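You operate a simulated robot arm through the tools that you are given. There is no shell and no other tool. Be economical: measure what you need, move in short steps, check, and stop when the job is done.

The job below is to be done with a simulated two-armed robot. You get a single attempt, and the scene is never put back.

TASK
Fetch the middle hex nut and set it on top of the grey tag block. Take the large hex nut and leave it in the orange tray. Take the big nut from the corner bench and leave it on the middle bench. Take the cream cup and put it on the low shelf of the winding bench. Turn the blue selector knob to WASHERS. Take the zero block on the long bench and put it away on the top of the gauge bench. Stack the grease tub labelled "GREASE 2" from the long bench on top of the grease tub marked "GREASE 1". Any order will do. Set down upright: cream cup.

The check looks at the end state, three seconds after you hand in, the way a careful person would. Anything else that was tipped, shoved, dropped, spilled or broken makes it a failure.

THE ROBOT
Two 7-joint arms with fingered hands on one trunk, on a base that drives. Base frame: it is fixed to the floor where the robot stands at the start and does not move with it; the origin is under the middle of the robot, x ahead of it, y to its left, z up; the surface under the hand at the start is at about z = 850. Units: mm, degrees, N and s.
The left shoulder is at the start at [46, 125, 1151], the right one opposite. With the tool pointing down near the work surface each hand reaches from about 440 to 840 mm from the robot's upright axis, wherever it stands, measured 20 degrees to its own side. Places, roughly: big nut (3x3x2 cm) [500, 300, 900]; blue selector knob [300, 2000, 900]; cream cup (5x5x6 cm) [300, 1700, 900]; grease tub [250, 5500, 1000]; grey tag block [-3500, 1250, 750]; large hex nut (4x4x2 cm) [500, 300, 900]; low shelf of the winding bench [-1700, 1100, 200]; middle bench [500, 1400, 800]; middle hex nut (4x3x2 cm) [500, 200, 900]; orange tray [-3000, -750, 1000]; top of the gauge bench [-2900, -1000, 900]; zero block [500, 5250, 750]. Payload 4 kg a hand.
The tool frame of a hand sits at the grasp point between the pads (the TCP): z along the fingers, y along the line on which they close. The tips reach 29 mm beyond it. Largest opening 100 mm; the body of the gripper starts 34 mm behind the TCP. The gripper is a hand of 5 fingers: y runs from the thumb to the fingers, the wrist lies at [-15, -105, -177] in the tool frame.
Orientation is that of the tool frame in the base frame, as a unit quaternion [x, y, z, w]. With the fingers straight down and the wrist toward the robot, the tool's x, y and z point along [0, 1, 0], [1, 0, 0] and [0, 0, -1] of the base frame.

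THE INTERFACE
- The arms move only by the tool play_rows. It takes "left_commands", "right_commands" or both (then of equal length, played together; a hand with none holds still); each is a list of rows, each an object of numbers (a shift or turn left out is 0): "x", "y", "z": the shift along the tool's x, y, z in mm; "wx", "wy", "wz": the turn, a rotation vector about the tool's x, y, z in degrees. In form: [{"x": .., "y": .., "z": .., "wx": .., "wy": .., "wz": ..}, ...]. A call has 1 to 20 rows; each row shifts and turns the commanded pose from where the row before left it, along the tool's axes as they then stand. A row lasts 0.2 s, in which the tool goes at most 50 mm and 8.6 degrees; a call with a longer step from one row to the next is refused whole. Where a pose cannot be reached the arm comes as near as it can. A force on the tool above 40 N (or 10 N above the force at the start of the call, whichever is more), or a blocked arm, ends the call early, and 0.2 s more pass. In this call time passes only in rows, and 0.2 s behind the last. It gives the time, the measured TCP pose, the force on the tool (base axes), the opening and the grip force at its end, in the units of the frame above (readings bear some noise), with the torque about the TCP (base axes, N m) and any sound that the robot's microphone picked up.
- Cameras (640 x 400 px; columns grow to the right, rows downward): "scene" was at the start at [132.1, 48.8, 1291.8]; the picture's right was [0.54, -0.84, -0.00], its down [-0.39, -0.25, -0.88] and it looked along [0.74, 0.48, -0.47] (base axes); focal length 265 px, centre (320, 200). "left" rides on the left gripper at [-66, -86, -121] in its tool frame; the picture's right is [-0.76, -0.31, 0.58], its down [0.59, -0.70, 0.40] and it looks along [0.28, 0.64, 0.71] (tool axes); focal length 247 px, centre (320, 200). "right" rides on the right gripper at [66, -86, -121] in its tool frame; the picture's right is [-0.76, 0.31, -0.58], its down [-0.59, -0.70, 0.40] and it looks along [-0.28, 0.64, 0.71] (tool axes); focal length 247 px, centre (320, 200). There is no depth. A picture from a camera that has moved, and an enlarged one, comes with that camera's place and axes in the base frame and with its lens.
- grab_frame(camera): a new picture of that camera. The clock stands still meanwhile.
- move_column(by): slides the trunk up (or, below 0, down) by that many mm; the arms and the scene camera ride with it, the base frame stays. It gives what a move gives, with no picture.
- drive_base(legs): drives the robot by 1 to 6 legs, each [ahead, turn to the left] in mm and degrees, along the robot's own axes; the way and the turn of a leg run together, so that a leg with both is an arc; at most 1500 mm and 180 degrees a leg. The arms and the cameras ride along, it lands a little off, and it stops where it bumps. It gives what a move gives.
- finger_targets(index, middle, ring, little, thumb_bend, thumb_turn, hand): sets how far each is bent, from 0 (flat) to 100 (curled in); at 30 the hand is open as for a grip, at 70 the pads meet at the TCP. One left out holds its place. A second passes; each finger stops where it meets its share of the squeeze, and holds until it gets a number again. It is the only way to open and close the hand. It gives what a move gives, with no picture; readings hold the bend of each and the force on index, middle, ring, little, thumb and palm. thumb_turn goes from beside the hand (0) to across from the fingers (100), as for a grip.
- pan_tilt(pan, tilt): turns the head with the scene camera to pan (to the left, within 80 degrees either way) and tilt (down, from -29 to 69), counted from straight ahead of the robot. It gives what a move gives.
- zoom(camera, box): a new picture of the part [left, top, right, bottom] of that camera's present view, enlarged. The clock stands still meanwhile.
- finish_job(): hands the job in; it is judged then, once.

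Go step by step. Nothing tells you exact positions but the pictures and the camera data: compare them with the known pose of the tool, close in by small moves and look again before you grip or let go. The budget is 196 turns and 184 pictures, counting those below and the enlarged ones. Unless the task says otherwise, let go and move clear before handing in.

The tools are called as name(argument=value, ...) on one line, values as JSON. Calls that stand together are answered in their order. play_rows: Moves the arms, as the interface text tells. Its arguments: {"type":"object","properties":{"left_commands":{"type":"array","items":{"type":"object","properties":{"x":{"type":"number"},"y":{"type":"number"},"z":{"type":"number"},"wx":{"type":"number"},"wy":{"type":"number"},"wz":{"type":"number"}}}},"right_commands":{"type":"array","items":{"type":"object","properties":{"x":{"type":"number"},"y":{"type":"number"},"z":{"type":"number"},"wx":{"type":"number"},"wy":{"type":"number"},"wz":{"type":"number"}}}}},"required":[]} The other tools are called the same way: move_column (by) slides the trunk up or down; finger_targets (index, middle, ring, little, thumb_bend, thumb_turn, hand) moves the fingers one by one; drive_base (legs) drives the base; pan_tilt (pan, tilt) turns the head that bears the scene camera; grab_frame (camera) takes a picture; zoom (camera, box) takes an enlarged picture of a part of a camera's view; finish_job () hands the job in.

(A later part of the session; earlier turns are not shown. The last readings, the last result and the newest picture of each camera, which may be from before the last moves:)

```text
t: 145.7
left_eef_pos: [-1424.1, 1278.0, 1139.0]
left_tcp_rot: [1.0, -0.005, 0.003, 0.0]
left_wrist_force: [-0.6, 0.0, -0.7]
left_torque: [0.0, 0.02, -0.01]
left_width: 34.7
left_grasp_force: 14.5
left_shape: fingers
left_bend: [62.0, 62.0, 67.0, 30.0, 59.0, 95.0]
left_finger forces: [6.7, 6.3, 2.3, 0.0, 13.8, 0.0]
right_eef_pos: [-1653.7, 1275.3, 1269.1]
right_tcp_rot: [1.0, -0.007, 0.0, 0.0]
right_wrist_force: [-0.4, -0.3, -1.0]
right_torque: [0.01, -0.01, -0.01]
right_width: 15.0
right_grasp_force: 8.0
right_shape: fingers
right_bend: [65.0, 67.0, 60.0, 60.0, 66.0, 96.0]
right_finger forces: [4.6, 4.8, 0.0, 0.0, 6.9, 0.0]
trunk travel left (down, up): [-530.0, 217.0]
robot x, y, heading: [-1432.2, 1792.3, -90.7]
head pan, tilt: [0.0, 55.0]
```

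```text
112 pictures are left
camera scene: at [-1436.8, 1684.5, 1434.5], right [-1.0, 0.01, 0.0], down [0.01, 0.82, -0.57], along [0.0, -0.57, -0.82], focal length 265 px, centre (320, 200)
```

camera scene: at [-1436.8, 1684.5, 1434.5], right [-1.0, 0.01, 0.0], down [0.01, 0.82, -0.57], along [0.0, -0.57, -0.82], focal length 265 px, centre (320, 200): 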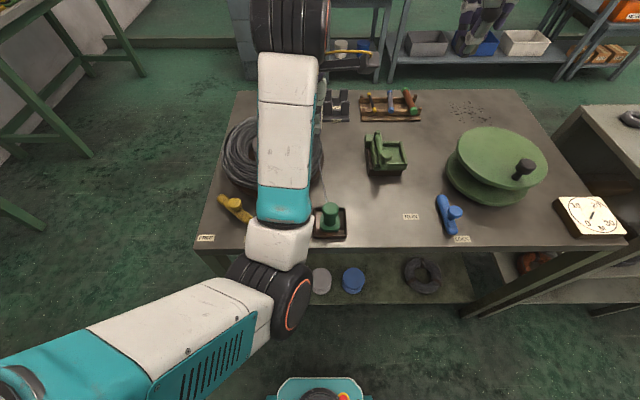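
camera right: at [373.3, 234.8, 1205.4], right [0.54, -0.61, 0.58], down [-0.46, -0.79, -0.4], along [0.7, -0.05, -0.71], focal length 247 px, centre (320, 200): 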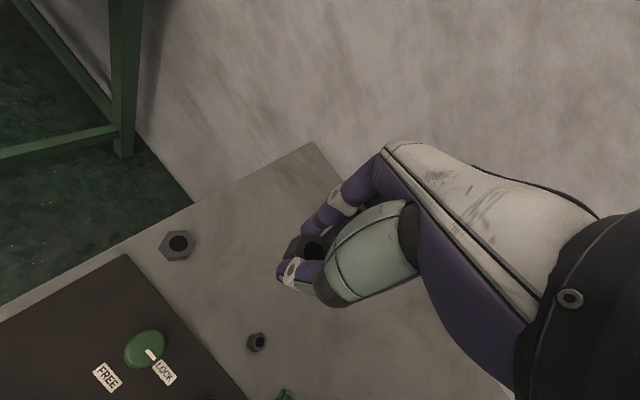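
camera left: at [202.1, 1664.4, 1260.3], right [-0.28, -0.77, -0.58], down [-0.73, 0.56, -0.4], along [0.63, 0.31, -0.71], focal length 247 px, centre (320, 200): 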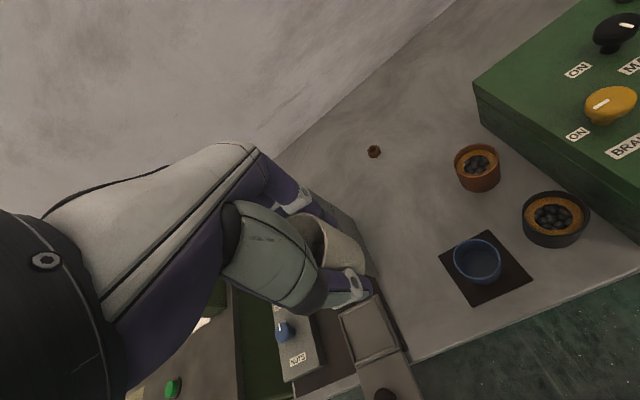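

I'll back off, tuck the right arm, then lower the trunk to see and reach the low shelf.

drive_base(legs=[[-300, 0]])

play_rows(right_commands=[{"x": -30, "y": -35}, {"x": -30, "y": -35}, {"x": -30, "y": -35}, {"x": -30, "y": -35}, {"x": -30, "y": -35}, {"x": -30, "y": -35}, {"x": -20, "y": -30}, {}])

move_column(by=-350)

pan_tilt(pan=0, tilt=35)

grab_frame(camera="scene")

```text
t: 147.7
left_eef_pos: [-1419.5, 1476.2, 1138.9]
left_tcp_rot: [1.0, -0.004, 0.007, 0.002]
left_wrist_force: [-0.3, 0.3, -1.4]
left_torque: [-0.03, -0.04, 0.0]
left_width: 34.5
left_grasp_force: 14.8
left_shape: fingers
left_bend: [62.0, 62.0, 67.0, 30.0, 59.0, 95.0]
left_finger forces: [6.8, 6.2, 2.4, 0.0, 13.9, 0.0]
right_eef_pos: [-1651.6, 1473.5, 1270.2]
right_tcp_rot: [1.0, -0.007, 0.001, 0.0]
right_wrist_force: [-1.2, -0.1, -1.2]
right_torque: [-0.01, -0.01, -0.01]
right_width: 15.0
right_grasp_force: 8.4
right_shape: fingers
right_bend: [65.0, 67.0, 60.0, 60.0, 66.0, 96.0]
right_finger forces: [4.6, 4.7, 0.1, 0.0, 7.0, 0.0]
trunk travel left (down, up): [-530.0, 217.0]
robot x, y, heading: [-1432.9, 1985.7, -89.9]
head pan, tilt: [0.0, 55.0]
stopped in leg 1: the robot was blocked; the commanded pose is now the measured one
```

```text
t: 149.5
left_eef_pos: [-1420.0, 1473.7, 1139.0]
left_tcp_rot: [1.0, -0.004, 0.005, 0.001]
left_wrist_force: [0.0, -0.1, -1.2]
left_torque: [0.06, 0.0, 0.0]
left_width: 34.5
left_grasp_force: 14.7
left_shape: fingers
left_bend: [62.0, 62.0, 67.0, 30.0, 59.0, 95.0]
left_finger forces: [6.7, 6.3, 2.5, 0.1, 13.9, 0.0]
right_eef_pos: [-1851.9, 1716.5, 1268.3]
right_tcp_rot: [1.0, -0.007, 0.001, -0.001]
right_wrist_force: [0.2, -0.9, -1.0]
right_torque: [-0.02, 0.0, 0.0]
right_width: 14.9
right_grasp_force: 8.3
right_shape: fingers
right_bend: [65.0, 67.0, 60.0, 60.0, 66.0, 96.0]
right_finger forces: [4.5, 4.9, 0.0, 0.1, 7.1, 0.0]
trunk travel left (down, up): [-530.0, 217.0]
robot x, y, heading: [-1428.1, 1989.8, -90.0]
head pan, tilt: [0.0, 55.0]
```

```text
t: 152.1
left_eef_pos: [-1413.1, 1472.6, 843.4]
left_tcp_rot: [1.0, -0.001, 0.015, 0.015]
left_wrist_force: [0.0, 9.8, 23.8]
left_torque: [-1.53, -1.03, 0.52]
left_width: 34.3
left_grasp_force: 27.2
left_shape: fingers
left_bend: [62.0, 62.0, 67.0, 26.0, 59.0, 95.0]
left_finger forces: [6.7, 6.3, 2.5, 24.7, 14.0, 0.0]
right_eef_pos: [-1848.5, 1716.3, 968.0]
right_tcp_rot: [1.0, -0.006, 0.0, -0.002]
right_wrist_force: [-0.7, -0.1, -0.2]
right_torque: [0.0, 0.0, -0.02]
right_width: 14.8
right_grasp_force: 8.2
right_shape: fingers
right_bend: [65.0, 67.0, 60.0, 60.0, 66.0, 96.0]
right_finger forces: [4.5, 4.9, 0.0, 0.0, 7.1, 0.0]
trunk travel left (down, up): [-230.0, 517.0]
robot x, y, heading: [-1428.9, 1986.8, -89.8]
head pan, tilt: [0.0, 55.0]
stopped: the force on the tool passed its limit at 50 N (the readings are from after the stop); the commanded pose is now the measured one
```

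```text
t: 152.9
left_eef_pos: [-1413.8, 1472.3, 843.7]
left_tcp_rot: [1.0, -0.001, 0.015, 0.014]
left_wrist_force: [1.7, 12.7, 28.7]
left_torque: [-1.87, -1.29, 0.61]
left_width: 34.3
left_grasp_force: 29.8
left_shape: fingers
left_bend: [62.0, 62.0, 67.0, 25.0, 59.0, 95.0]
left_finger forces: [6.7, 6.3, 2.5, 30.1, 13.9, 0.1]
right_eef_pos: [-1849.3, 1716.1, 968.8]
right_tcp_rot: [1.0, -0.007, 0.0, -0.001]
right_wrist_force: [-0.3, 0.0, -1.8]
right_torque: [0.01, 0.01, -0.01]
right_width: 14.9
right_grasp_force: 8.3
right_shape: fingers
right_bend: [65.0, 67.0, 60.0, 60.0, 66.0, 96.0]
right_finger forces: [4.5, 4.8, 0.1, 0.0, 7.0, 0.1]
trunk travel left (down, up): [-230.0, 517.0]
robot x, y, heading: [-1429.8, 1985.4, -90.3]
head pan, tilt: [0.0, 35.0]
```

```text
111 pictures are left
camera scene: at [-1432.6, 1809.1, 1158.1], right [-1.0, 0.0, 0.0], down [0.0, 0.57, -0.82], along [0.0, -0.82, -0.57], focal length 265 px, centre (320, 200)
```

scene: 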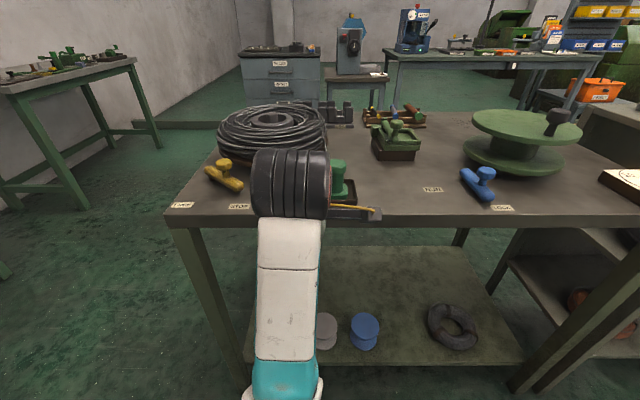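

Backing was blocked early, and an extended finger touched the bench edge. I raise the trunk clear again and check.

move_column(by=120)

pan_tilt(pan=80, tilt=30)

grab_frame(camera="scene")

grab_frame(camera="left")

```text
t: 154.4
left_eef_pos: [-1402.4, 1465.0, 963.7]
left_tcp_rot: [0.999, 0.006, 0.026, 0.018]
left_wrist_force: [-0.3, -0.7, -1.3]
left_torque: [-0.01, -0.02, 0.0]
left_width: 34.3
left_grasp_force: 15.1
left_shape: fingers
left_bend: [62.0, 62.0, 67.0, 30.0, 59.0, 95.0]
left_finger forces: [6.6, 6.3, 2.5, 0.0, 13.8, 0.1]
right_eef_pos: [-1848.1, 1713.5, 1088.1]
right_tcp_rot: [1.0, -0.008, 0.0, -0.004]
right_wrist_force: [-0.4, 0.5, -0.6]
right_torque: [0.0, -0.01, 0.01]
right_width: 14.9
right_grasp_force: 8.3
right_shape: fingers
right_bend: [65.0, 67.0, 60.0, 60.0, 66.0, 96.0]
right_finger forces: [4.5, 4.9, 0.1, 0.1, 7.1, 0.1]
trunk travel left (down, up): [-350.0, 397.0]
robot x, y, heading: [-1430.0, 1986.1, -89.5]
head pan, tilt: [0.0, 35.0]
```

```text
t: 155.9
left_eef_pos: [-1402.6, 1465.3, 962.7]
left_tcp_rot: [0.999, 0.005, 0.027, 0.017]
left_wrist_force: [-0.4, 0.4, -0.5]
left_torque: [-0.01, -0.03, -0.02]
left_width: 34.4
left_grasp_force: 14.7
left_shape: fingers
left_bend: [62.0, 62.0, 67.0, 30.0, 59.0, 95.0]
left_finger forces: [6.6, 6.2, 2.5, 0.1, 13.9, 0.1]
right_eef_pos: [-1847.7, 1715.7, 1088.3]
right_tcp_rot: [1.0, -0.007, 0.0, -0.003]
right_wrist_force: [0.1, 0.0, -0.3]
right_torque: [-0.03, -0.03, 0.03]
right_width: 14.9
right_grasp_force: 8.0
right_shape: fingers
right_bend: [65.0, 67.0, 60.0, 60.0, 66.0, 96.0]
right_finger forces: [4.5, 4.9, 0.1, 0.0, 7.1, 0.0]
trunk travel left (down, up): [-350.0, 397.0]
robot x, y, heading: [-1431.5, 1989.1, -89.8]
head pan, tilt: [80.0, 30.0]
```

```text
110 pictures are left
camera scene: at [-1343.7, 1912.9, 1288.5], right [-0.17, -0.99, 0.0], down [-0.49, 0.09, -0.87], along [0.85, -0.15, -0.5], focal length 265 px, centre (320, 200)
```

scene: 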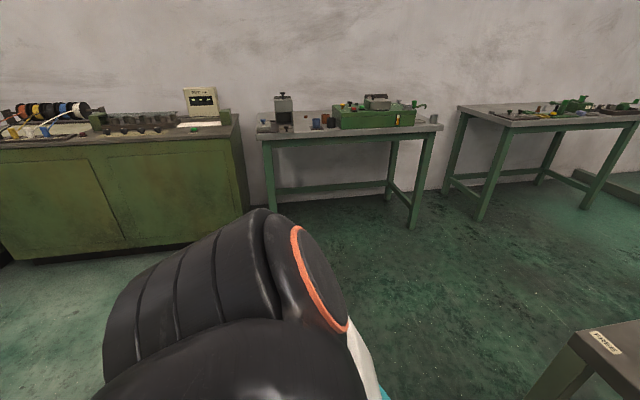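

```text
109 pictures are left
camera left: at [-1474.4, 1555.5, 1076.2], right [-0.73, 0.28, -0.63], down [0.6, 0.7, -0.39], along [0.33, -0.66, -0.67], focal length 247 px, centre (320, 200)
```

left: 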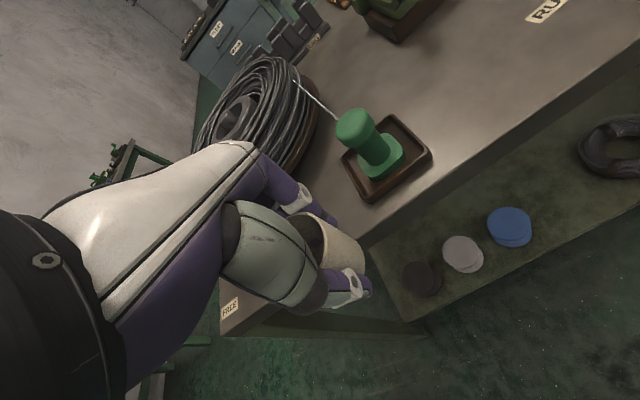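

Cup safe. I raise the trunk, tuck the left arm as well, and shift the base sideways to face the free shelf gap near x=−1725.

move_column(by=170)

play_rows(left_commands=[{"wy": -4}, {"x": 34, "y": -27}, {"x": 34, "y": -27}, {"x": 34, "y": -27}, {"x": 34, "y": -27}, {"x": 34, "y": -27}, {"x": 34, "y": -27}, {"x": 34, "y": -27}, {"x": 34, "y": -27}, {}])

grab_frame(camera="left")

```text
t: 157.9
left_eef_pos: [-1398.2, 1463.8, 1133.6]
left_tcp_rot: [0.999, 0.009, 0.03, 0.02]
left_wrist_force: [0.1, 0.0, -1.0]
left_torque: [0.0, -0.02, 0.02]
left_width: 34.4
left_grasp_force: 14.8
left_shape: fingers
left_bend: [62.0, 62.0, 67.0, 30.0, 59.0, 95.0]
left_finger forces: [6.5, 6.3, 2.6, 0.0, 13.9, 0.0]
right_eef_pos: [-1848.2, 1714.7, 1257.9]
right_tcp_rot: [1.0, -0.008, 0.0, -0.004]
right_wrist_force: [0.0, -0.6, -0.5]
right_torque: [-0.02, 0.04, 0.02]
right_width: 14.7
right_grasp_force: 7.3
right_shape: fingers
right_bend: [65.0, 67.0, 60.0, 60.0, 66.0, 96.0]
right_finger forces: [4.5, 4.8, 0.0, 0.0, 7.0, 0.0]
trunk travel left (down, up): [-520.0, 227.0]
robot x, y, heading: [-1432.9, 1989.0, -90.1]
head pan, tilt: [80.0, 30.0]
```

```text
t: 160.1
left_eef_pos: [-1139.6, 1626.7, 1064.1]
left_tcp_rot: [1.0, 0.006, 0.011, 0.009]
left_wrist_force: [-0.3, -0.1, -0.8]
left_torque: [-0.01, -0.02, -0.03]
left_width: 34.2
left_grasp_force: 15.3
left_shape: fingers
left_bend: [62.0, 62.0, 67.0, 30.0, 59.0, 95.0]
left_finger forces: [6.7, 6.1, 2.5, 0.0, 13.5, 0.0]
left hand out of reach, approached as far as the arm can: row 5, 6, 7, 8, 9
right_eef_pos: [-1847.6, 1713.1, 1258.0]
right_tcp_rot: [1.0, -0.007, 0.0, -0.004]
right_wrist_force: [-0.1, 0.3, -0.9]
right_torque: [0.01, 0.0, -0.03]
right_width: 15.0
right_grasp_force: 8.1
right_shape: fingers
right_bend: [65.0, 67.0, 60.0, 60.0, 66.0, 96.0]
right_finger forces: [4.3, 4.8, 0.0, 0.1, 6.9, 0.0]
trunk travel left (down, up): [-520.0, 227.0]
robot x, y, heading: [-1428.7, 1982.9, -90.0]
head pan, tilt: [80.0, 30.0]
```

```text
108 pictures are left
camera left: at [-1208.5, 1712.9, 1181.7], right [-0.75, 0.29, -0.6], down [0.59, 0.7, -0.4], along [0.31, -0.65, -0.7], focal length 247 px, centre (320, 200)
```

left: 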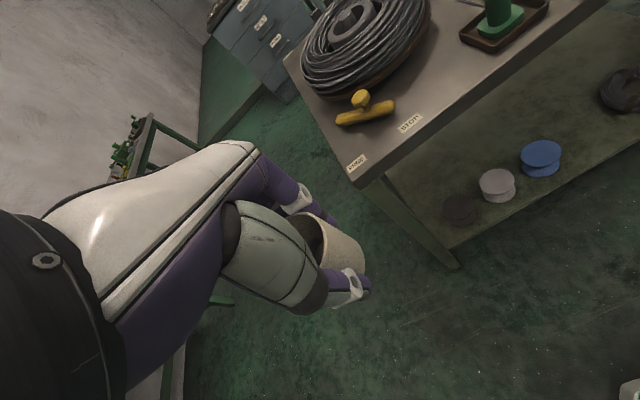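

move_column(by=100)

drive_base(legs=[[60, 0], [0, -75], [400, 0], [0, 75]])

pan_tilt(pan=5, tilt=58)

grab_frame(camera="scene")

```text
t: 161.4
left_eef_pos: [-1163.0, 1627.0, 1163.7]
left_tcp_rot: [1.0, -0.001, -0.023, 0.008]
left_wrist_force: [0.6, 0.4, -1.1]
left_torque: [-0.02, 0.01, 0.01]
left_width: 33.8
left_grasp_force: 14.3
left_shape: fingers
left_bend: [62.0, 62.0, 68.0, 30.0, 59.0, 95.0]
left_finger forces: [6.7, 6.1, 2.5, 0.1, 13.5, 0.1]
right_eef_pos: [-1847.7, 1714.5, 1358.2]
right_tcp_rot: [1.0, -0.007, -0.001, -0.004]
right_wrist_force: [0.0, -0.2, -1.4]
right_torque: [-0.02, -0.03, 0.02]
right_width: 14.9
right_grasp_force: 8.1
right_shape: fingers
right_bend: [65.0, 67.0, 60.0, 60.0, 66.0, 96.0]
right_finger forces: [4.4, 4.7, 0.0, 0.1, 7.1, 0.0]
trunk travel left (down, up): [-620.0, 127.0]
robot x, y, heading: [-1432.6, 1990.2, -90.0]
head pan, tilt: [80.0, 30.0]
```

```text
t: 171.2
left_eef_pos: [-1549.4, 1463.9, 1164.4]
left_tcp_rot: [1.0, 0.011, -0.022, 0.01]
left_wrist_force: [0.8, -0.2, -1.7]
left_torque: [0.0, -0.01, 0.02]
left_width: 33.5
left_grasp_force: 13.5
left_shape: fingers
left_bend: [62.0, 62.0, 68.0, 30.0, 60.0, 95.0]
left_finger forces: [6.5, 5.9, 2.2, 0.1, 12.4, 0.0]
right_eef_pos: [-2236.2, 1535.7, 1358.4]
right_tcp_rot: [1.0, 0.005, 0.0, -0.004]
right_wrist_force: [0.3, -0.6, -1.3]
right_torque: [0.0, -0.02, -0.01]
right_width: 14.5
right_grasp_force: 8.7
right_shape: fingers
right_bend: [71.0, 67.0, 60.0, 60.0, 66.0, 96.0]
right_finger forces: [4.3, 5.2, 0.0, 0.0, 7.0, 0.1]
trunk travel left (down, up): [-620.0, 127.0]
robot x, y, heading: [-1826.2, 1818.6, -88.5]
head pan, tilt: [80.0, 30.0]
```

```text
t: 172.6
left_eef_pos: [-1548.4, 1462.3, 1161.9]
left_tcp_rot: [1.0, 0.01, -0.021, 0.01]
left_wrist_force: [0.6, 0.4, -1.0]
left_torque: [0.0, 0.01, 0.01]
left_width: 33.5
left_grasp_force: 13.5
left_shape: fingers
left_bend: [62.0, 62.0, 68.0, 30.0, 60.0, 95.0]
left_finger forces: [6.4, 5.9, 2.3, 0.0, 12.5, 0.0]
right_eef_pos: [-2236.2, 1536.2, 1357.8]
right_tcp_rot: [1.0, 0.004, 0.0, -0.003]
right_wrist_force: [-0.9, -0.8, -0.8]
right_torque: [-0.01, 0.01, -0.01]
right_width: 14.5
right_grasp_force: 8.0
right_shape: fingers
right_bend: [71.0, 67.0, 60.0, 60.0, 66.0, 96.0]
right_finger forces: [4.3, 5.1, 0.0, 0.0, 7.0, 0.0]
trunk travel left (down, up): [-620.0, 127.0]
robot x, y, heading: [-1825.1, 1817.0, -88.8]
head pan, tilt: [5.0, 58.0]
```

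```text
107 pictures are left
camera scene: at [-1819.1, 1720.9, 1521.2], right [-0.99, -0.11, 0.0], down [-0.1, 0.84, -0.53], along [0.06, -0.53, -0.85], focal length 265 px, centre (320, 200)
```

scene: 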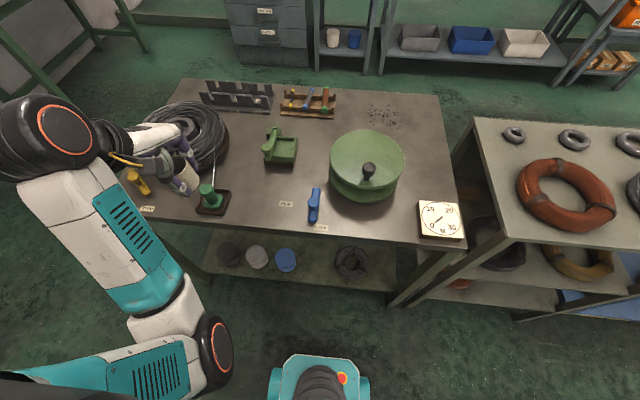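

Next check the right nut's grip, and back off a little so the left hand can go down outside the bench edge.

zoom(camera="right", box=[220, 140, 420, 340])

drive_base(legs=[[-85, 0]])

```text
2.00 times, centred on (320, 240) of right
camera zoom: at [-2172.3, 1620.7, 1478.4], right [-0.75, -0.32, 0.57], down [-0.59, 0.7, -0.39], along [-0.28, -0.64, -0.72], focal length 494 px, centre (320, 120)
```

zoom: 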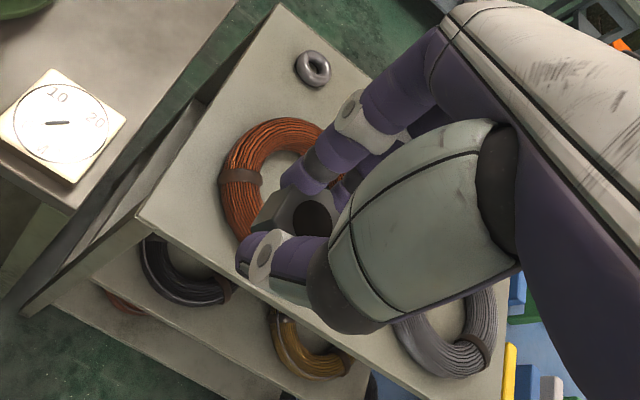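

```text
t: 173.7
left_eef_pos: [-1550.6, 1552.4, 1163.9]
left_tcp_rot: [1.0, 0.01, -0.021, 0.01]
left_wrist_force: [1.3, -0.3, -0.5]
left_torque: [-0.08, 0.01, 0.01]
left_width: 33.3
left_grasp_force: 13.9
left_shape: fingers
left_bend: [62.0, 62.0, 68.0, 30.0, 60.0, 95.0]
left_finger forces: [6.4, 5.9, 2.5, 0.0, 12.7, 0.1]
right_eef_pos: [-2238.6, 1623.8, 1358.3]
right_tcp_rot: [1.0, 0.004, -0.001, -0.003]
right_wrist_force: [-0.7, 0.0, -0.6]
right_torque: [-0.08, -0.03, -0.01]
right_width: 14.0
right_grasp_force: 8.5
right_shape: fingers
right_bend: [71.0, 67.0, 60.0, 60.0, 66.0, 96.0]
right_finger forces: [4.3, 5.3, 0.1, 0.0, 7.0, 0.0]
trunk travel left (down, up): [-620.0, 127.0]
robot x, y, heading: [-1827.3, 1903.3, -88.7]
head pan, tilt: [5.0, 58.0]
```

The nut is still pinched. Now lower the trunk with the left hand outside the bench edge.

move_column(by=-450)

pan_tilt(pan=15, tilt=45)

grab_frame(camera="scene")

grab_frame(camera="left")

```text
refused: -450 is not a number from -400 to 400
```

```text
t: 174.5
left_eef_pos: [-1551.4, 1548.9, 1163.8]
left_tcp_rot: [1.0, 0.01, -0.021, 0.009]
left_wrist_force: [0.3, -0.5, -1.5]
left_torque: [-0.01, 0.02, 0.01]
left_width: 33.4
left_grasp_force: 13.6
left_shape: fingers
left_bend: [62.0, 62.0, 68.0, 30.0, 60.0, 95.0]
left_finger forces: [6.4, 5.9, 2.3, 0.0, 12.7, 0.0]
right_eef_pos: [-2239.6, 1619.7, 1358.2]
right_tcp_rot: [1.0, 0.004, 0.0, -0.005]
right_wrist_force: [0.0, -0.5, -0.2]
right_torque: [0.03, 0.02, 0.0]
right_width: 14.7
right_grasp_force: 8.3
right_shape: fingers
right_bend: [71.0, 67.0, 60.0, 60.0, 66.0, 96.0]
right_finger forces: [4.4, 5.2, 0.1, 0.0, 6.9, 0.0]
trunk travel left (down, up): [-620.0, 127.0]
robot x, y, heading: [-1825.5, 1903.6, -88.3]
head pan, tilt: [15.0, 45.0]
```

```text
105 pictures are left
camera scene: at [-1806.1, 1796.0, 1538.2], right [-0.96, -0.28, 0.0], down [-0.2, 0.68, -0.71], along [0.2, -0.68, -0.71], focal length 265 px, centre (320, 200)
```

scene: 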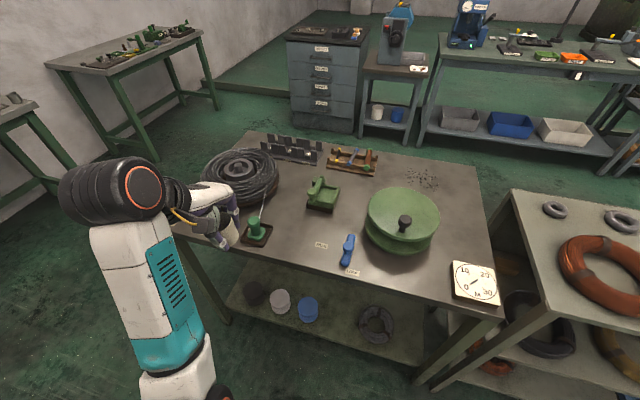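

```text
104 pictures are left
camera left: at [-1612.5, 1635.3, 1285.2], right [-0.79, 0.28, -0.55], down [0.56, 0.71, -0.44], along [0.27, -0.65, -0.71], focal length 247 px, centre (320, 200)
```

left: 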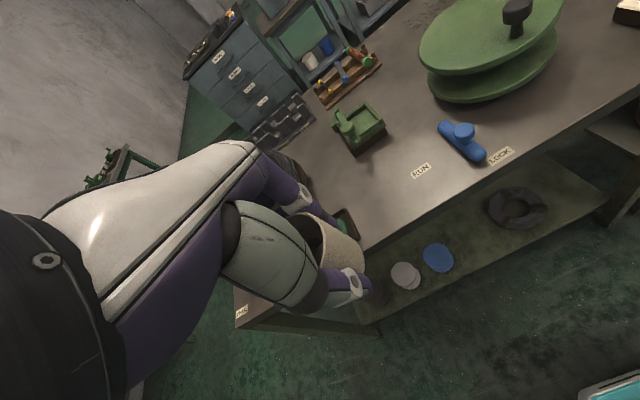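

move_column(by=-300)

grab_frame(camera="left")

```text
t: 177.5
left_eef_pos: [-1551.1, 1546.2, 829.4]
left_tcp_rot: [0.999, 0.01, -0.022, -0.04]
left_wrist_force: [0.9, -0.3, -0.5]
left_torque: [-0.01, 0.02, 0.01]
left_width: 33.5
left_grasp_force: 13.8
left_shape: fingers
left_bend: [62.0, 62.0, 68.0, 30.0, 60.0, 95.0]
left_finger forces: [6.3, 5.9, 2.4, 0.0, 12.6, 0.1]
right_eef_pos: [-2238.9, 1622.1, 1058.1]
right_tcp_rot: [1.0, 0.004, 0.0, -0.003]
right_wrist_force: [0.3, -0.1, -0.7]
right_torque: [-0.02, 0.01, 0.01]
right_width: 14.7
right_grasp_force: 7.9
right_shape: fingers
right_bend: [71.0, 67.0, 60.0, 60.0, 66.0, 96.0]
right_finger forces: [4.3, 5.2, 0.0, 0.1, 7.0, 0.0]
trunk travel left (down, up): [-320.0, 427.0]
robot x, y, heading: [-1827.7, 1907.5, -88.6]
head pan, tilt: [15.0, 45.0]
```

```text
103 pictures are left
camera left: at [-1611.5, 1620.6, 959.6], right [-0.79, 0.33, -0.52], down [0.56, 0.75, -0.37], along [0.26, -0.58, -0.77], focal length 247 px, centre (320, 200)
```

left: 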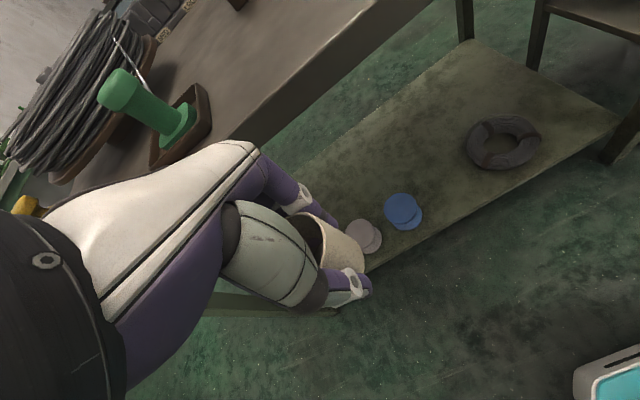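

move_column(by=-318)

play_rows(left_commands=[{"x": -30, "z": 20}, {"x": -30, "z": 20}, {"x": -30, "z": 20}, {"x": -30, "z": 20}, {"x": -30, "z": 20}, {"x": -30, "z": 10}, {}])

pan_tilt(pan=15, tilt=50)

grab_frame(camera="scene")

grab_frame(camera="left")

```text
t: 180.6
left_eef_pos: [-1549.5, 1569.1, 410.2]
left_tcp_rot: [0.973, 0.014, -0.025, -0.227]
left_wrist_force: [0.2, -0.2, -0.7]
left_torque: [0.02, -0.03, 0.01]
left_width: 33.5
left_grasp_force: 13.7
left_shape: fingers
left_bend: [62.0, 62.0, 68.0, 30.0, 60.0, 95.0]
left_finger forces: [6.6, 5.9, 2.5, 0.0, 12.5, 0.0]
right_eef_pos: [-2239.5, 1622.9, 740.6]
right_tcp_rot: [1.0, 0.005, 0.0, -0.003]
right_wrist_force: [-1.2, -0.8, 0.2]
right_torque: [0.0, 0.0, 0.02]
right_width: 14.3
right_grasp_force: 8.1
right_shape: fingers
right_bend: [71.0, 67.0, 60.0, 60.0, 66.0, 96.0]
right_finger forces: [4.3, 5.1, 0.0, 0.0, 6.9, 0.0]
trunk travel left (down, up): [-2.0, 745.0]
robot x, y, heading: [-1827.1, 1904.1, -88.6]
head pan, tilt: [15.0, 45.0]
```

```text
t: 182.2
left_eef_pos: [-1734.9, 1610.4, 318.6]
left_tcp_rot: [0.973, 0.014, -0.024, -0.227]
left_wrist_force: [0.5, 0.6, -0.7]
left_torque: [0.02, 0.0, 0.01]
left_width: 33.2
left_grasp_force: 13.7
left_shape: fingers
left_bend: [62.0, 62.0, 68.0, 30.0, 60.0, 95.0]
left_finger forces: [6.3, 5.9, 2.6, 0.1, 12.3, 0.0]
right_eef_pos: [-2238.6, 1621.6, 740.5]
right_tcp_rot: [1.0, 0.004, -0.001, -0.003]
right_wrist_force: [-0.1, -0.4, -0.3]
right_torque: [0.0, 0.01, -0.01]
right_width: 14.4
right_grasp_force: 7.9
right_shape: fingers
right_bend: [71.0, 67.0, 60.0, 60.0, 66.0, 96.0]
right_finger forces: [4.3, 5.3, 0.0, 0.0, 7.0, 0.0]
trunk travel left (down, up): [-2.0, 745.0]
robot x, y, heading: [-1822.1, 1903.8, -88.7]
head pan, tilt: [15.0, 45.0]
```

```text
t: 182.9
left_eef_pos: [-1735.3, 1610.5, 318.9]
left_tcp_rot: [0.973, 0.014, -0.024, -0.227]
left_wrist_force: [-0.4, 0.3, -1.6]
left_torque: [0.04, -0.02, -0.03]
left_width: 33.2
left_grasp_force: 13.8
left_shape: fingers
left_bend: [62.0, 62.0, 68.0, 30.0, 60.0, 95.0]
left_finger forces: [6.4, 5.8, 2.5, 0.1, 12.3, 0.0]
right_eef_pos: [-2238.5, 1621.7, 739.8]
right_tcp_rot: [1.0, 0.004, -0.001, -0.005]
right_wrist_force: [0.4, 0.7, -0.3]
right_torque: [0.06, -0.01, -0.01]
right_width: 14.2
right_grasp_force: 8.8
right_shape: fingers
right_bend: [71.0, 67.0, 60.0, 60.0, 66.0, 96.0]
right_finger forces: [4.3, 5.2, 0.0, 0.0, 7.0, 0.0]
trunk travel left (down, up): [-2.0, 745.0]
robot x, y, heading: [-1830.0, 1905.0, -88.7]
head pan, tilt: [15.0, 50.0]
```

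```text
102 pictures are left
camera scene: at [-1803.2, 1636.1, 894.2], right [-0.96, -0.28, 0.0], down [-0.22, 0.73, -0.64], along [0.18, -0.62, -0.77], focal length 265 px, centre (320, 200)
```

scene: 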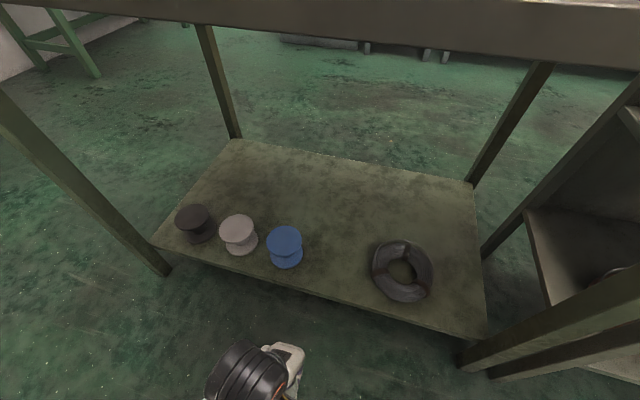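

```text
101 pictures are left
camera left: at [-1794.4, 1631.7, 468.0], right [-0.79, 0.5, -0.35], down [0.55, 0.83, -0.07], along [0.25, -0.25, -0.93], focal length 247 px, centre (320, 200)
```

left: 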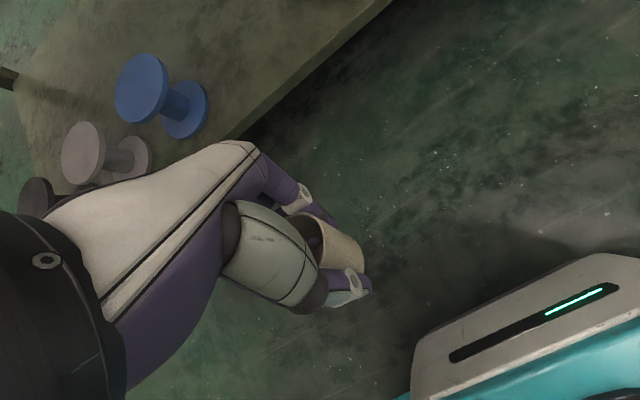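

I straighten the tilted hand while moving it forward under the bench toward the gap.

play_rows(left_commands=[{"y": 40, "z": -20, "wx": -6.5}, {"y": 42, "z": -15, "wx": -6.5}, {"y": 43, "z": -10, "wx": -6.5}, {"y": 44, "z": -5, "wx": -6.5}, {}])

grab_frame(camera="left")

grab_frame(camera="scene")

```text
t: 184.1
left_eef_pos: [-1727.7, 1434.3, 317.0]
left_tcp_rot: [1.0, 0.019, -0.021, -0.001]
left_wrist_force: [-1.0, -0.6, -0.8]
left_torque: [0.01, 0.03, -0.04]
left_width: 33.1
left_grasp_force: 13.1
left_shape: fingers
left_bend: [62.0, 62.0, 68.0, 30.0, 60.0, 95.0]
left_finger forces: [6.4, 5.7, 2.5, 0.0, 12.5, 0.0]
right_eef_pos: [-2238.9, 1621.2, 740.2]
right_tcp_rot: [1.0, 0.005, 0.0, -0.004]
right_wrist_force: [-0.6, 0.5, -0.4]
right_torque: [0.01, 0.0, 0.06]
right_width: 14.3
right_grasp_force: 8.1
right_shape: fingers
right_bend: [71.0, 67.0, 60.0, 60.0, 66.0, 96.0]
right_finger forces: [4.2, 5.2, 0.0, 0.1, 7.0, 0.1]
trunk travel left (down, up): [-2.0, 745.0]
robot x, y, heading: [-1828.3, 1903.0, -88.9]
head pan, tilt: [15.0, 50.0]
```

```text
100 pictures are left
camera left: at [-1789.8, 1516.3, 440.3], right [-0.79, 0.28, -0.54], down [0.54, 0.73, -0.42], along [0.28, -0.63, -0.73], focal length 247 px, centre (320, 200)
```

left: 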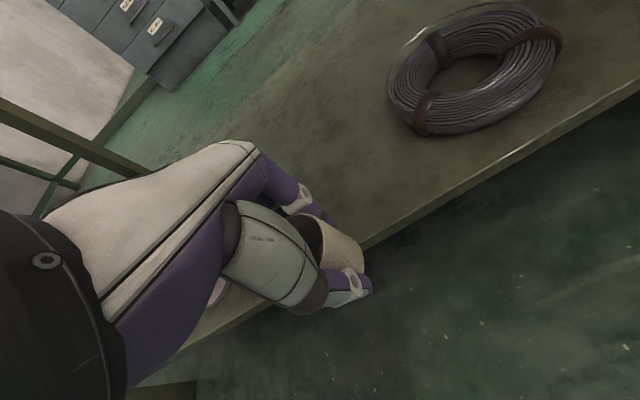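

```text
99 pictures are left
camera scene: at [-1803.2, 1636.0, 894.1], right [-0.96, -0.28, 0.0], down [-0.22, 0.73, -0.64], along [0.18, -0.62, -0.77], focal length 265 px, centre (320, 200)
```

scene: 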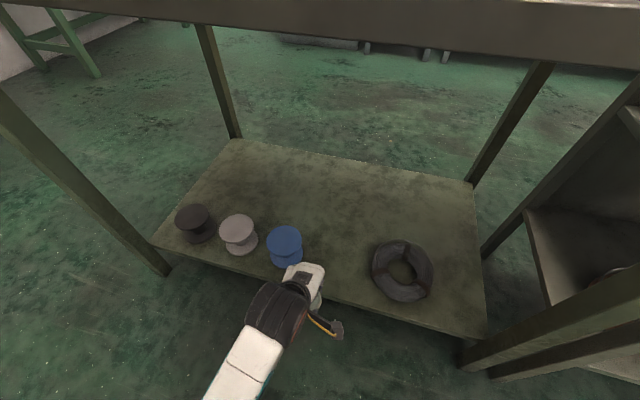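

Upright now. I move forward over the gap and correct the small tilt.

play_rows(left_commands=[{"x": -7, "y": 38, "wy": 1.2}, {"x": -7, "y": 38, "wy": 1.2}, {"x": -6, "y": 38}, {"y": 34}, {"z": 20}, {"z": 20}, {}])

grab_frame(camera="scene")

grab_frame(camera="left")

```text
t: 185.7
left_eef_pos: [-1742.6, 1283.9, 277.0]
left_tcp_rot: [1.0, 0.019, 0.0, -0.002]
left_wrist_force: [-0.2, -0.5, -1.1]
left_torque: [-0.02, 0.0, -0.02]
left_width: 33.0
left_grasp_force: 13.6
left_shape: fingers
left_bend: [62.0, 62.0, 68.0, 30.0, 60.0, 95.0]
left_finger forces: [6.3, 5.8, 2.6, 0.1, 12.4, 0.1]
right_eef_pos: [-2238.0, 1622.6, 741.3]
right_tcp_rot: [1.0, 0.004, -0.001, -0.004]
right_wrist_force: [0.5, 0.3, -0.4]
right_torque: [0.01, -0.01, -0.01]
right_width: 14.3
right_grasp_force: 8.1
right_shape: fingers
right_bend: [71.0, 67.0, 60.0, 60.0, 66.0, 96.0]
right_finger forces: [4.2, 5.4, 0.1, 0.0, 6.9, 0.0]
trunk travel left (down, up): [-2.0, 745.0]
robot x, y, heading: [-1825.8, 1900.5, -88.2]
head pan, tilt: [15.0, 50.0]
```

```text
98 pictures are left
camera scene: at [-1803.2, 1636.0, 894.1], right [-0.96, -0.28, 0.0], down [-0.22, 0.74, -0.64], along [0.18, -0.62, -0.77], focal length 265 px, centre (320, 200)
```

scene: 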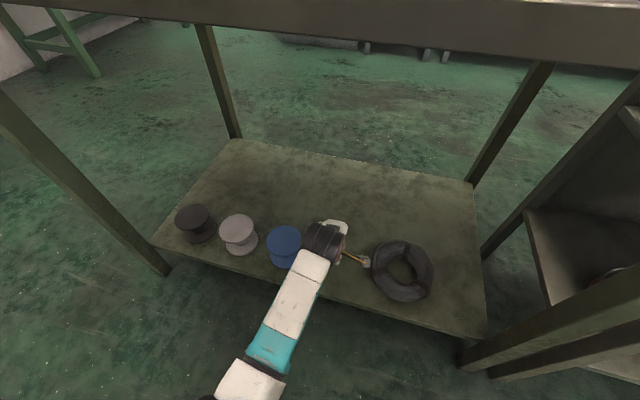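

```text
97 pictures are left
camera left: at [-1811.2, 1367.0, 399.0], right [-0.77, 0.28, -0.58], down [0.56, 0.73, -0.39], along [0.31, -0.63, -0.72], focal length 247 px, centre (320, 200)
```

left: 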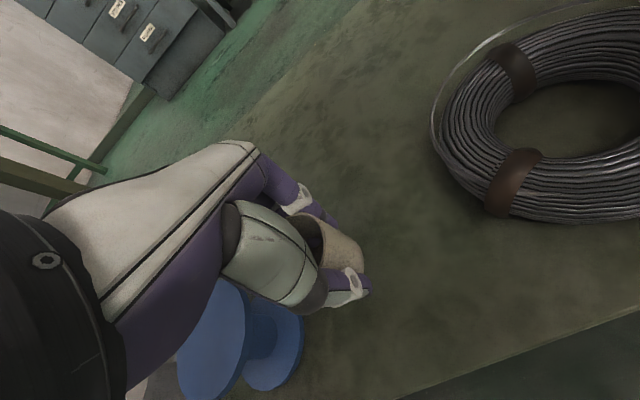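

play_rows(left_commands=[{"x": -6, "z": 12}, {"z": 10}, {"z": 6}, {"z": 5}, {"z": 4}, {"z": 4}, {"z": 4}, {"z": 4}, {}])

grab_frame(camera="left")

```text
t: 187.7
left_eef_pos: [-1748.0, 1283.7, 228.7]
left_tcp_rot: [1.0, 0.02, 0.0, -0.002]
left_wrist_force: [0.3, 0.0, -0.3]
left_torque: [0.0, 0.0, 0.04]
left_width: 32.9
left_grasp_force: 13.6
left_shape: fingers
left_bend: [63.0, 62.0, 68.0, 30.0, 60.0, 95.0]
left_finger forces: [6.2, 5.7, 2.5, 0.0, 12.4, 0.0]
right_eef_pos: [-2239.4, 1621.2, 740.2]
right_tcp_rot: [1.0, 0.005, 0.0, -0.005]
right_wrist_force: [0.1, -0.2, -1.6]
right_torque: [-0.01, -0.02, 0.02]
right_width: 14.5
right_grasp_force: 8.2
right_shape: fingers
right_bend: [71.0, 67.0, 60.0, 60.0, 66.0, 96.0]
right_finger forces: [4.2, 5.3, 0.0, 0.1, 7.0, 0.0]
trunk travel left (down, up): [-2.0, 745.0]
robot x, y, heading: [-1827.6, 1901.1, -88.6]
head pan, tilt: [15.0, 50.0]
```

```text
96 pictures are left
camera left: at [-1817.2, 1367.6, 350.2], right [-0.77, 0.28, -0.58], down [0.56, 0.73, -0.39], along [0.31, -0.63, -0.72], focal length 247 px, centre (320, 200)
```

left: 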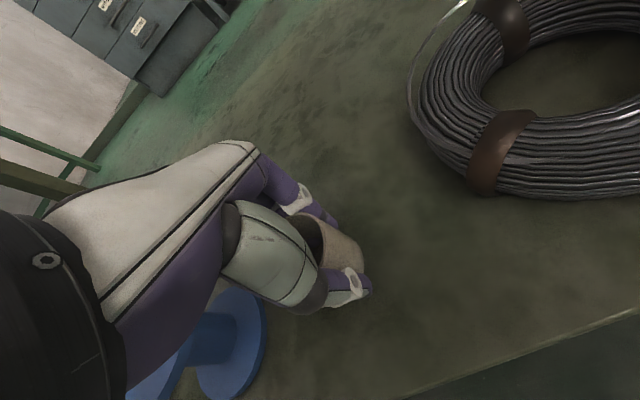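

play_rows(left_commands=[{"z": 4}, {"z": 4}, {"z": 4}, {"z": 4}, {"z": 4}, {"z": 4}, {}])

zoom(camera="left", box=[240, 150, 440, 350])

```text
t: 189.3
left_eef_pos: [-1750.3, 1283.8, 205.0]
left_tcp_rot: [1.0, 0.019, -0.001, -0.002]
left_wrist_force: [-0.3, -0.2, -0.9]
left_torque: [0.0, -0.01, 0.01]
left_width: 33.3
left_grasp_force: 13.2
left_shape: fingers
left_bend: [63.0, 62.0, 68.0, 30.0, 60.0, 95.0]
left_finger forces: [6.2, 5.7, 2.6, 0.0, 12.4, 0.1]
right_eef_pos: [-2238.9, 1620.8, 740.0]
right_tcp_rot: [1.0, 0.004, 0.0, -0.005]
right_wrist_force: [0.3, -0.5, -0.1]
right_torque: [-0.01, -0.01, -0.05]
right_width: 14.5
right_grasp_force: 8.0
right_shape: fingers
right_bend: [71.0, 67.0, 60.0, 60.0, 66.0, 96.0]
right_finger forces: [4.1, 5.2, 0.0, 0.0, 7.0, 0.1]
trunk travel left (down, up): [-2.0, 745.0]
robot x, y, heading: [-1828.1, 1897.2, -88.7]
head pan, tilt: [15.0, 50.0]
```

```text
2.00 times, centred on (340, 250) of left
camera zoom: at [-1818.2, 1366.9, 326.1], right [-0.77, 0.28, -0.58], down [0.56, 0.73, -0.4], along [0.31, -0.63, -0.72], focal length 494 px, centre (280, 100)
```

zoom: 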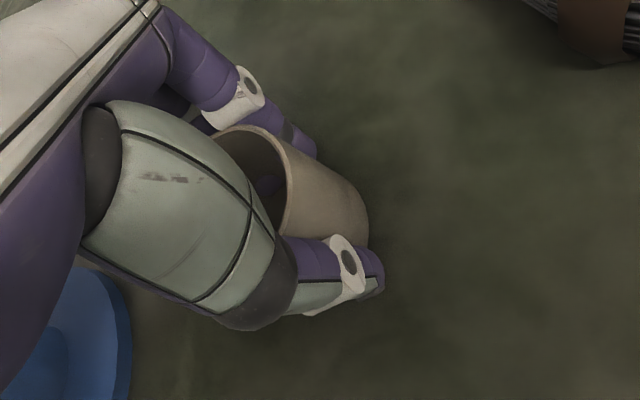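

play_rows(left_commands=[{"z": 4}, {"z": 4}, {"z": 4}, {"z": 4}, {"z": 3}, {"z": 3}, {"z": 3}, {}])

zoom(camera="left", box=[240, 150, 440, 350])

```text
t: 190.3
left_eef_pos: [-1751.7, 1277.0, 198.4]
left_tcp_rot: [1.0, 0.02, -0.001, 0.006]
left_wrist_force: [0.4, 2.2, 19.5]
left_torque: [0.39, 0.01, -0.02]
left_width: 32.8
left_grasp_force: 17.5
left_shape: fingers
left_bend: [65.0, 64.0, 69.0, 30.0, 60.0, 95.0]
left_finger forces: [5.1, 5.9, 2.9, 0.0, 20.4, 0.0]
right_eef_pos: [-2239.3, 1622.0, 740.6]
right_tcp_rot: [1.0, 0.005, 0.0, -0.004]
right_wrist_force: [0.3, -0.3, -0.4]
right_torque: [0.0, 0.01, 0.0]
right_width: 14.5
right_grasp_force: 8.5
right_shape: fingers
right_bend: [71.0, 67.0, 60.0, 60.0, 66.0, 96.0]
right_finger forces: [4.1, 5.2, 0.1, 0.1, 7.1, 0.0]
trunk travel left (down, up): [-2.0, 745.0]
robot x, y, heading: [-1823.7, 1902.0, -88.7]
head pan, tilt: [15.0, 50.0]
stopped in row 4 (left hand): the force on the tool passed its limit at 42 N (the readings are from after the stop); the commanded pose is now the measured one
```

```text
2.00 times, centred on (340, 250) of left
camera zoom: at [-1818.9, 1362.4, 318.3], right [-0.77, 0.27, -0.58], down [0.56, 0.72, -0.41], along [0.31, -0.64, -0.7], focal length 494 px, centre (280, 100)
```

zoom: 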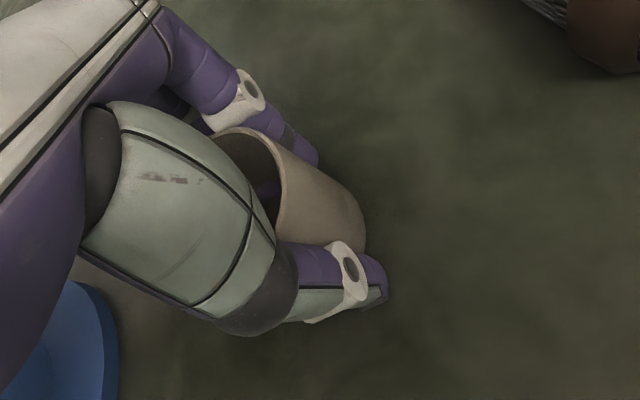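

Contact: the cup is on the shelf. I ease up slightly, then open.

play_rows(left_commands=[{"z": -2, "wx": -0.8}, {}])

finger_targets(hand="left", index=36, middle=36, ring=36, thumb_bend=36)

zoom(camera="left", box=[240, 150, 440, 350])

```text
t: 190.9
left_eef_pos: [-1750.1, 1278.7, 200.2]
left_tcp_rot: [1.0, 0.02, -0.001, 0.013]
left_wrist_force: [-1.8, -0.5, 20.9]
left_torque: [0.6, 0.1, 0.01]
left_width: 32.4
left_grasp_force: 19.5
left_shape: fingers
left_bend: [65.0, 64.0, 69.0, 30.0, 61.0, 95.0]
left_finger forces: [5.8, 6.1, 2.4, 0.0, 24.4, 0.1]
right_eef_pos: [-2239.8, 1622.0, 741.0]
right_tcp_rot: [1.0, 0.004, 0.0, -0.004]
right_wrist_force: [-0.3, -0.5, -0.4]
right_torque: [0.02, -0.01, -0.01]
right_width: 14.7
right_grasp_force: 8.1
right_shape: fingers
right_bend: [71.0, 67.0, 60.0, 60.0, 66.0, 96.0]
right_finger forces: [4.3, 5.2, 0.0, 0.0, 7.2, 0.1]
trunk travel left (down, up): [-2.0, 745.0]
robot x, y, heading: [-1828.8, 1902.9, -88.6]
head pan, tilt: [15.0, 50.0]
```

```text
t: 191.9
left_eef_pos: [-1749.7, 1279.7, 198.9]
left_tcp_rot: [1.0, 0.019, -0.001, 0.011]
left_wrist_force: [-1.4, -5.4, 16.5]
left_torque: [0.63, 0.14, 0.11]
left_width: 77.6
left_grasp_force: 8.6
left_shape: fingers
left_bend: [36.0, 36.0, 36.0, 30.0, 40.0, 97.0]
left_finger forces: [0.1, 0.1, 0.0, 0.0, 17.1, 0.0]
right_eef_pos: [-2239.1, 1622.3, 739.6]
right_tcp_rot: [1.0, 0.005, 0.0, -0.002]
right_wrist_force: [-0.9, 0.1, 0.2]
right_torque: [-0.02, -0.04, 0.02]
right_width: 14.4
right_grasp_force: 7.6
right_shape: fingers
right_bend: [71.0, 67.0, 60.0, 60.0, 66.0, 96.0]
right_finger forces: [4.3, 5.2, 0.0, 0.0, 7.0, 0.0]
trunk travel left (down, up): [-2.0, 745.0]
robot x, y, heading: [-1826.8, 1905.6, -88.7]
head pan, tilt: [15.0, 50.0]
```

```text
2.00 times, centred on (340, 250) of left
camera zoom: at [-1818.2, 1365.2, 316.8], right [-0.77, 0.26, -0.58], down [0.56, 0.72, -0.42], along [0.31, -0.65, -0.7], focal length 494 px, centre (280, 100)
```

zoom: 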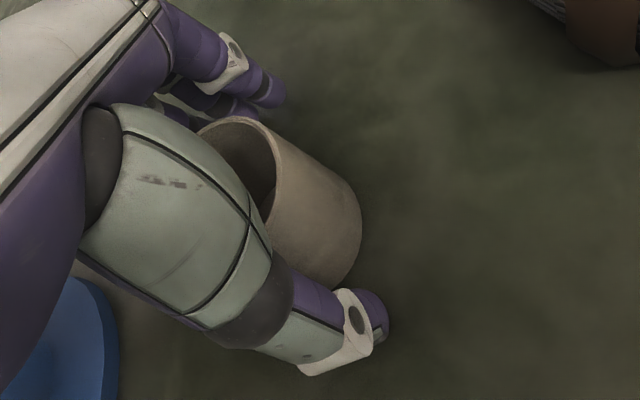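

The cup stands free. I lift the hand straight up and look.

play_rows(left_commands=[{"z": -5}, {"z": -15}, {"z": -25}, {"z": -25}, {"z": -25}, {"z": -15}, {}])

grab_frame(camera="left")

```text
t: 193.5
left_eef_pos: [-1750.0, 1282.0, 306.2]
left_tcp_rot: [1.0, 0.02, -0.001, 0.01]
left_wrist_force: [-0.2, -0.1, -0.2]
left_torque: [0.03, -0.02, 0.02]
left_width: 84.2
left_grasp_force: 0.0
left_shape: fingers
left_bend: [36.0, 36.0, 36.0, 30.0, 36.0, 97.0]
left_finger forces: [0.1, 0.0, 0.0, 0.1, 0.0, 0.0]
right_eef_pos: [-2240.2, 1620.1, 739.5]
right_tcp_rot: [1.0, 0.005, 0.0, -0.004]
right_wrist_force: [-1.4, -0.1, -0.1]
right_torque: [-0.01, 0.01, -0.01]
right_width: 14.3
right_grasp_force: 7.8
right_shape: fingers
right_bend: [71.0, 67.0, 60.0, 60.0, 66.0, 96.0]
right_finger forces: [4.3, 5.2, 0.1, 0.1, 7.1, 0.0]
trunk travel left (down, up): [-2.0, 745.0]
robot x, y, heading: [-1834.0, 1903.7, -88.5]
head pan, tilt: [15.0, 50.0]
```

```text
92 pictures are left
camera left: at [-1818.8, 1367.9, 425.6], right [-0.77, 0.27, -0.58], down [0.56, 0.72, -0.41], along [0.31, -0.64, -0.7], focal length 247 px, centre (320, 200)
```

left: 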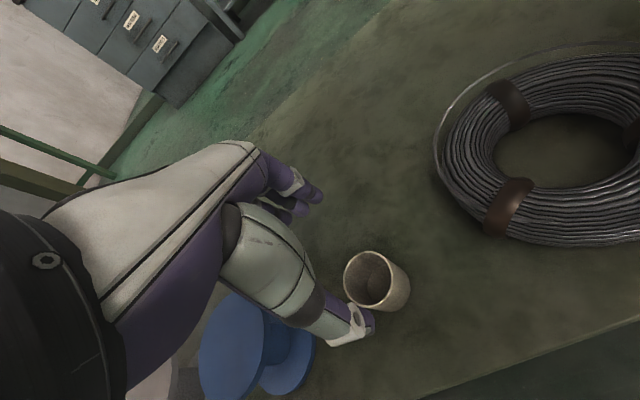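

The cup stands upright on the low shelf. I withdraw the left hand from under the bench.

play_rows(left_commands=[{"y": -40, "z": -10}, {"y": -40, "z": -10}, {"y": -40, "z": -10}, {"y": -40}, {"y": -40}, {"y": -40}, {"y": -20, "x": 20}, {"x": 35, "z": -20}, {"x": 35, "z": -20}, {}])

grab_frame(camera="scene")

```text
t: 194.4
left_eef_pos: [-1738.8, 1328.7, 413.4]
left_tcp_rot: [0.992, 0.019, 0.016, 0.12]
left_wrist_force: [0.1, 0.0, -0.9]
left_torque: [0.01, 0.04, 0.01]
left_width: 84.2
left_grasp_force: 0.1
left_shape: fingers
left_bend: [36.0, 36.0, 36.0, 30.0, 36.0, 98.0]
left_finger forces: [0.1, 0.1, 0.0, 0.0, 0.0, 0.0]
right_eef_pos: [-2237.9, 1620.6, 739.3]
right_tcp_rot: [1.0, 0.004, -0.001, -0.004]
right_wrist_force: [0.5, 0.3, -0.3]
right_torque: [0.02, 0.0, -0.01]
right_width: 14.3
right_grasp_force: 8.2
right_shape: fingers
right_bend: [71.0, 67.0, 60.0, 60.0, 66.0, 96.0]
right_finger forces: [4.2, 5.3, 0.1, 0.0, 7.2, 0.0]
trunk travel left (down, up): [-2.0, 745.0]
robot x, y, heading: [-1826.6, 1907.7, -88.7]
head pan, tilt: [15.0, 50.0]
stopped in row 4 (left hand): the arm was blocked; the commanded pose is now the measured one
```

```text
91 pictures are left
camera scene: at [-1803.2, 1636.0, 894.0], right [-0.96, -0.28, 0.0], down [-0.22, 0.74, -0.64], along [0.18, -0.62, -0.77], focal length 265 px, centre (320, 200)
```

scene: 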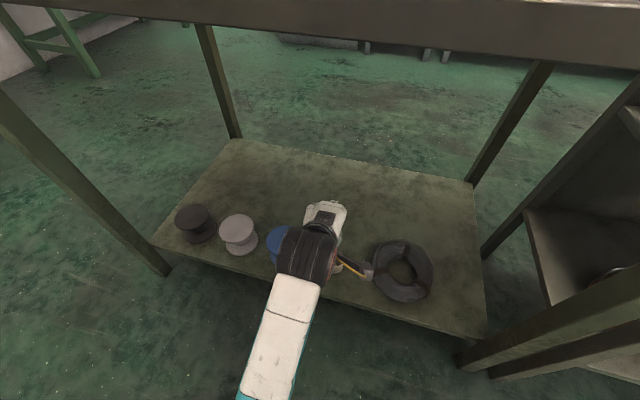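

The arm itself was blocked (elbow). I go back down to the height I came in at and retrace the entry path.

play_rows(left_commands=[{"z": 30, "wx": 3.5}, {"z": 30, "wx": 3.5}, {"z": 25, "y": -5, "wx": 3.5}, {"y": -30, "wx": 3.5}, {"y": -38}, {"y": -38}, {}])

```text
t: 195.9
left_eef_pos: [-1727.7, 1338.0, 398.0]
left_tcp_rot: [0.995, 0.022, 0.025, 0.096]
left_wrist_force: [-0.4, 0.1, 0.4]
left_torque: [0.0, 0.02, 0.0]
left_width: 84.4
left_grasp_force: 0.2
left_shape: fingers
left_bend: [36.0, 36.0, 36.0, 30.0, 36.0, 98.0]
left_finger forces: [0.0, 0.0, 0.1, 0.0, 0.0, 0.0]
right_eef_pos: [-2239.4, 1620.6, 739.2]
right_tcp_rot: [1.0, 0.004, 0.001, -0.005]
right_wrist_force: [0.1, 0.6, -1.0]
right_torque: [0.03, 0.01, 0.01]
right_width: 14.2
right_grasp_force: 8.0
right_shape: fingers
right_bend: [71.0, 67.0, 60.0, 60.0, 66.0, 96.0]
right_finger forces: [4.1, 5.2, 0.0, 0.1, 7.2, 0.0]
trunk travel left (down, up): [-2.0, 745.0]
robot x, y, heading: [-1826.6, 1900.9, -88.6]
head pan, tilt: [15.0, 50.0]
stopped in row 7 (left hand): the arm was blocked; the commanded pose is now the measured one
```

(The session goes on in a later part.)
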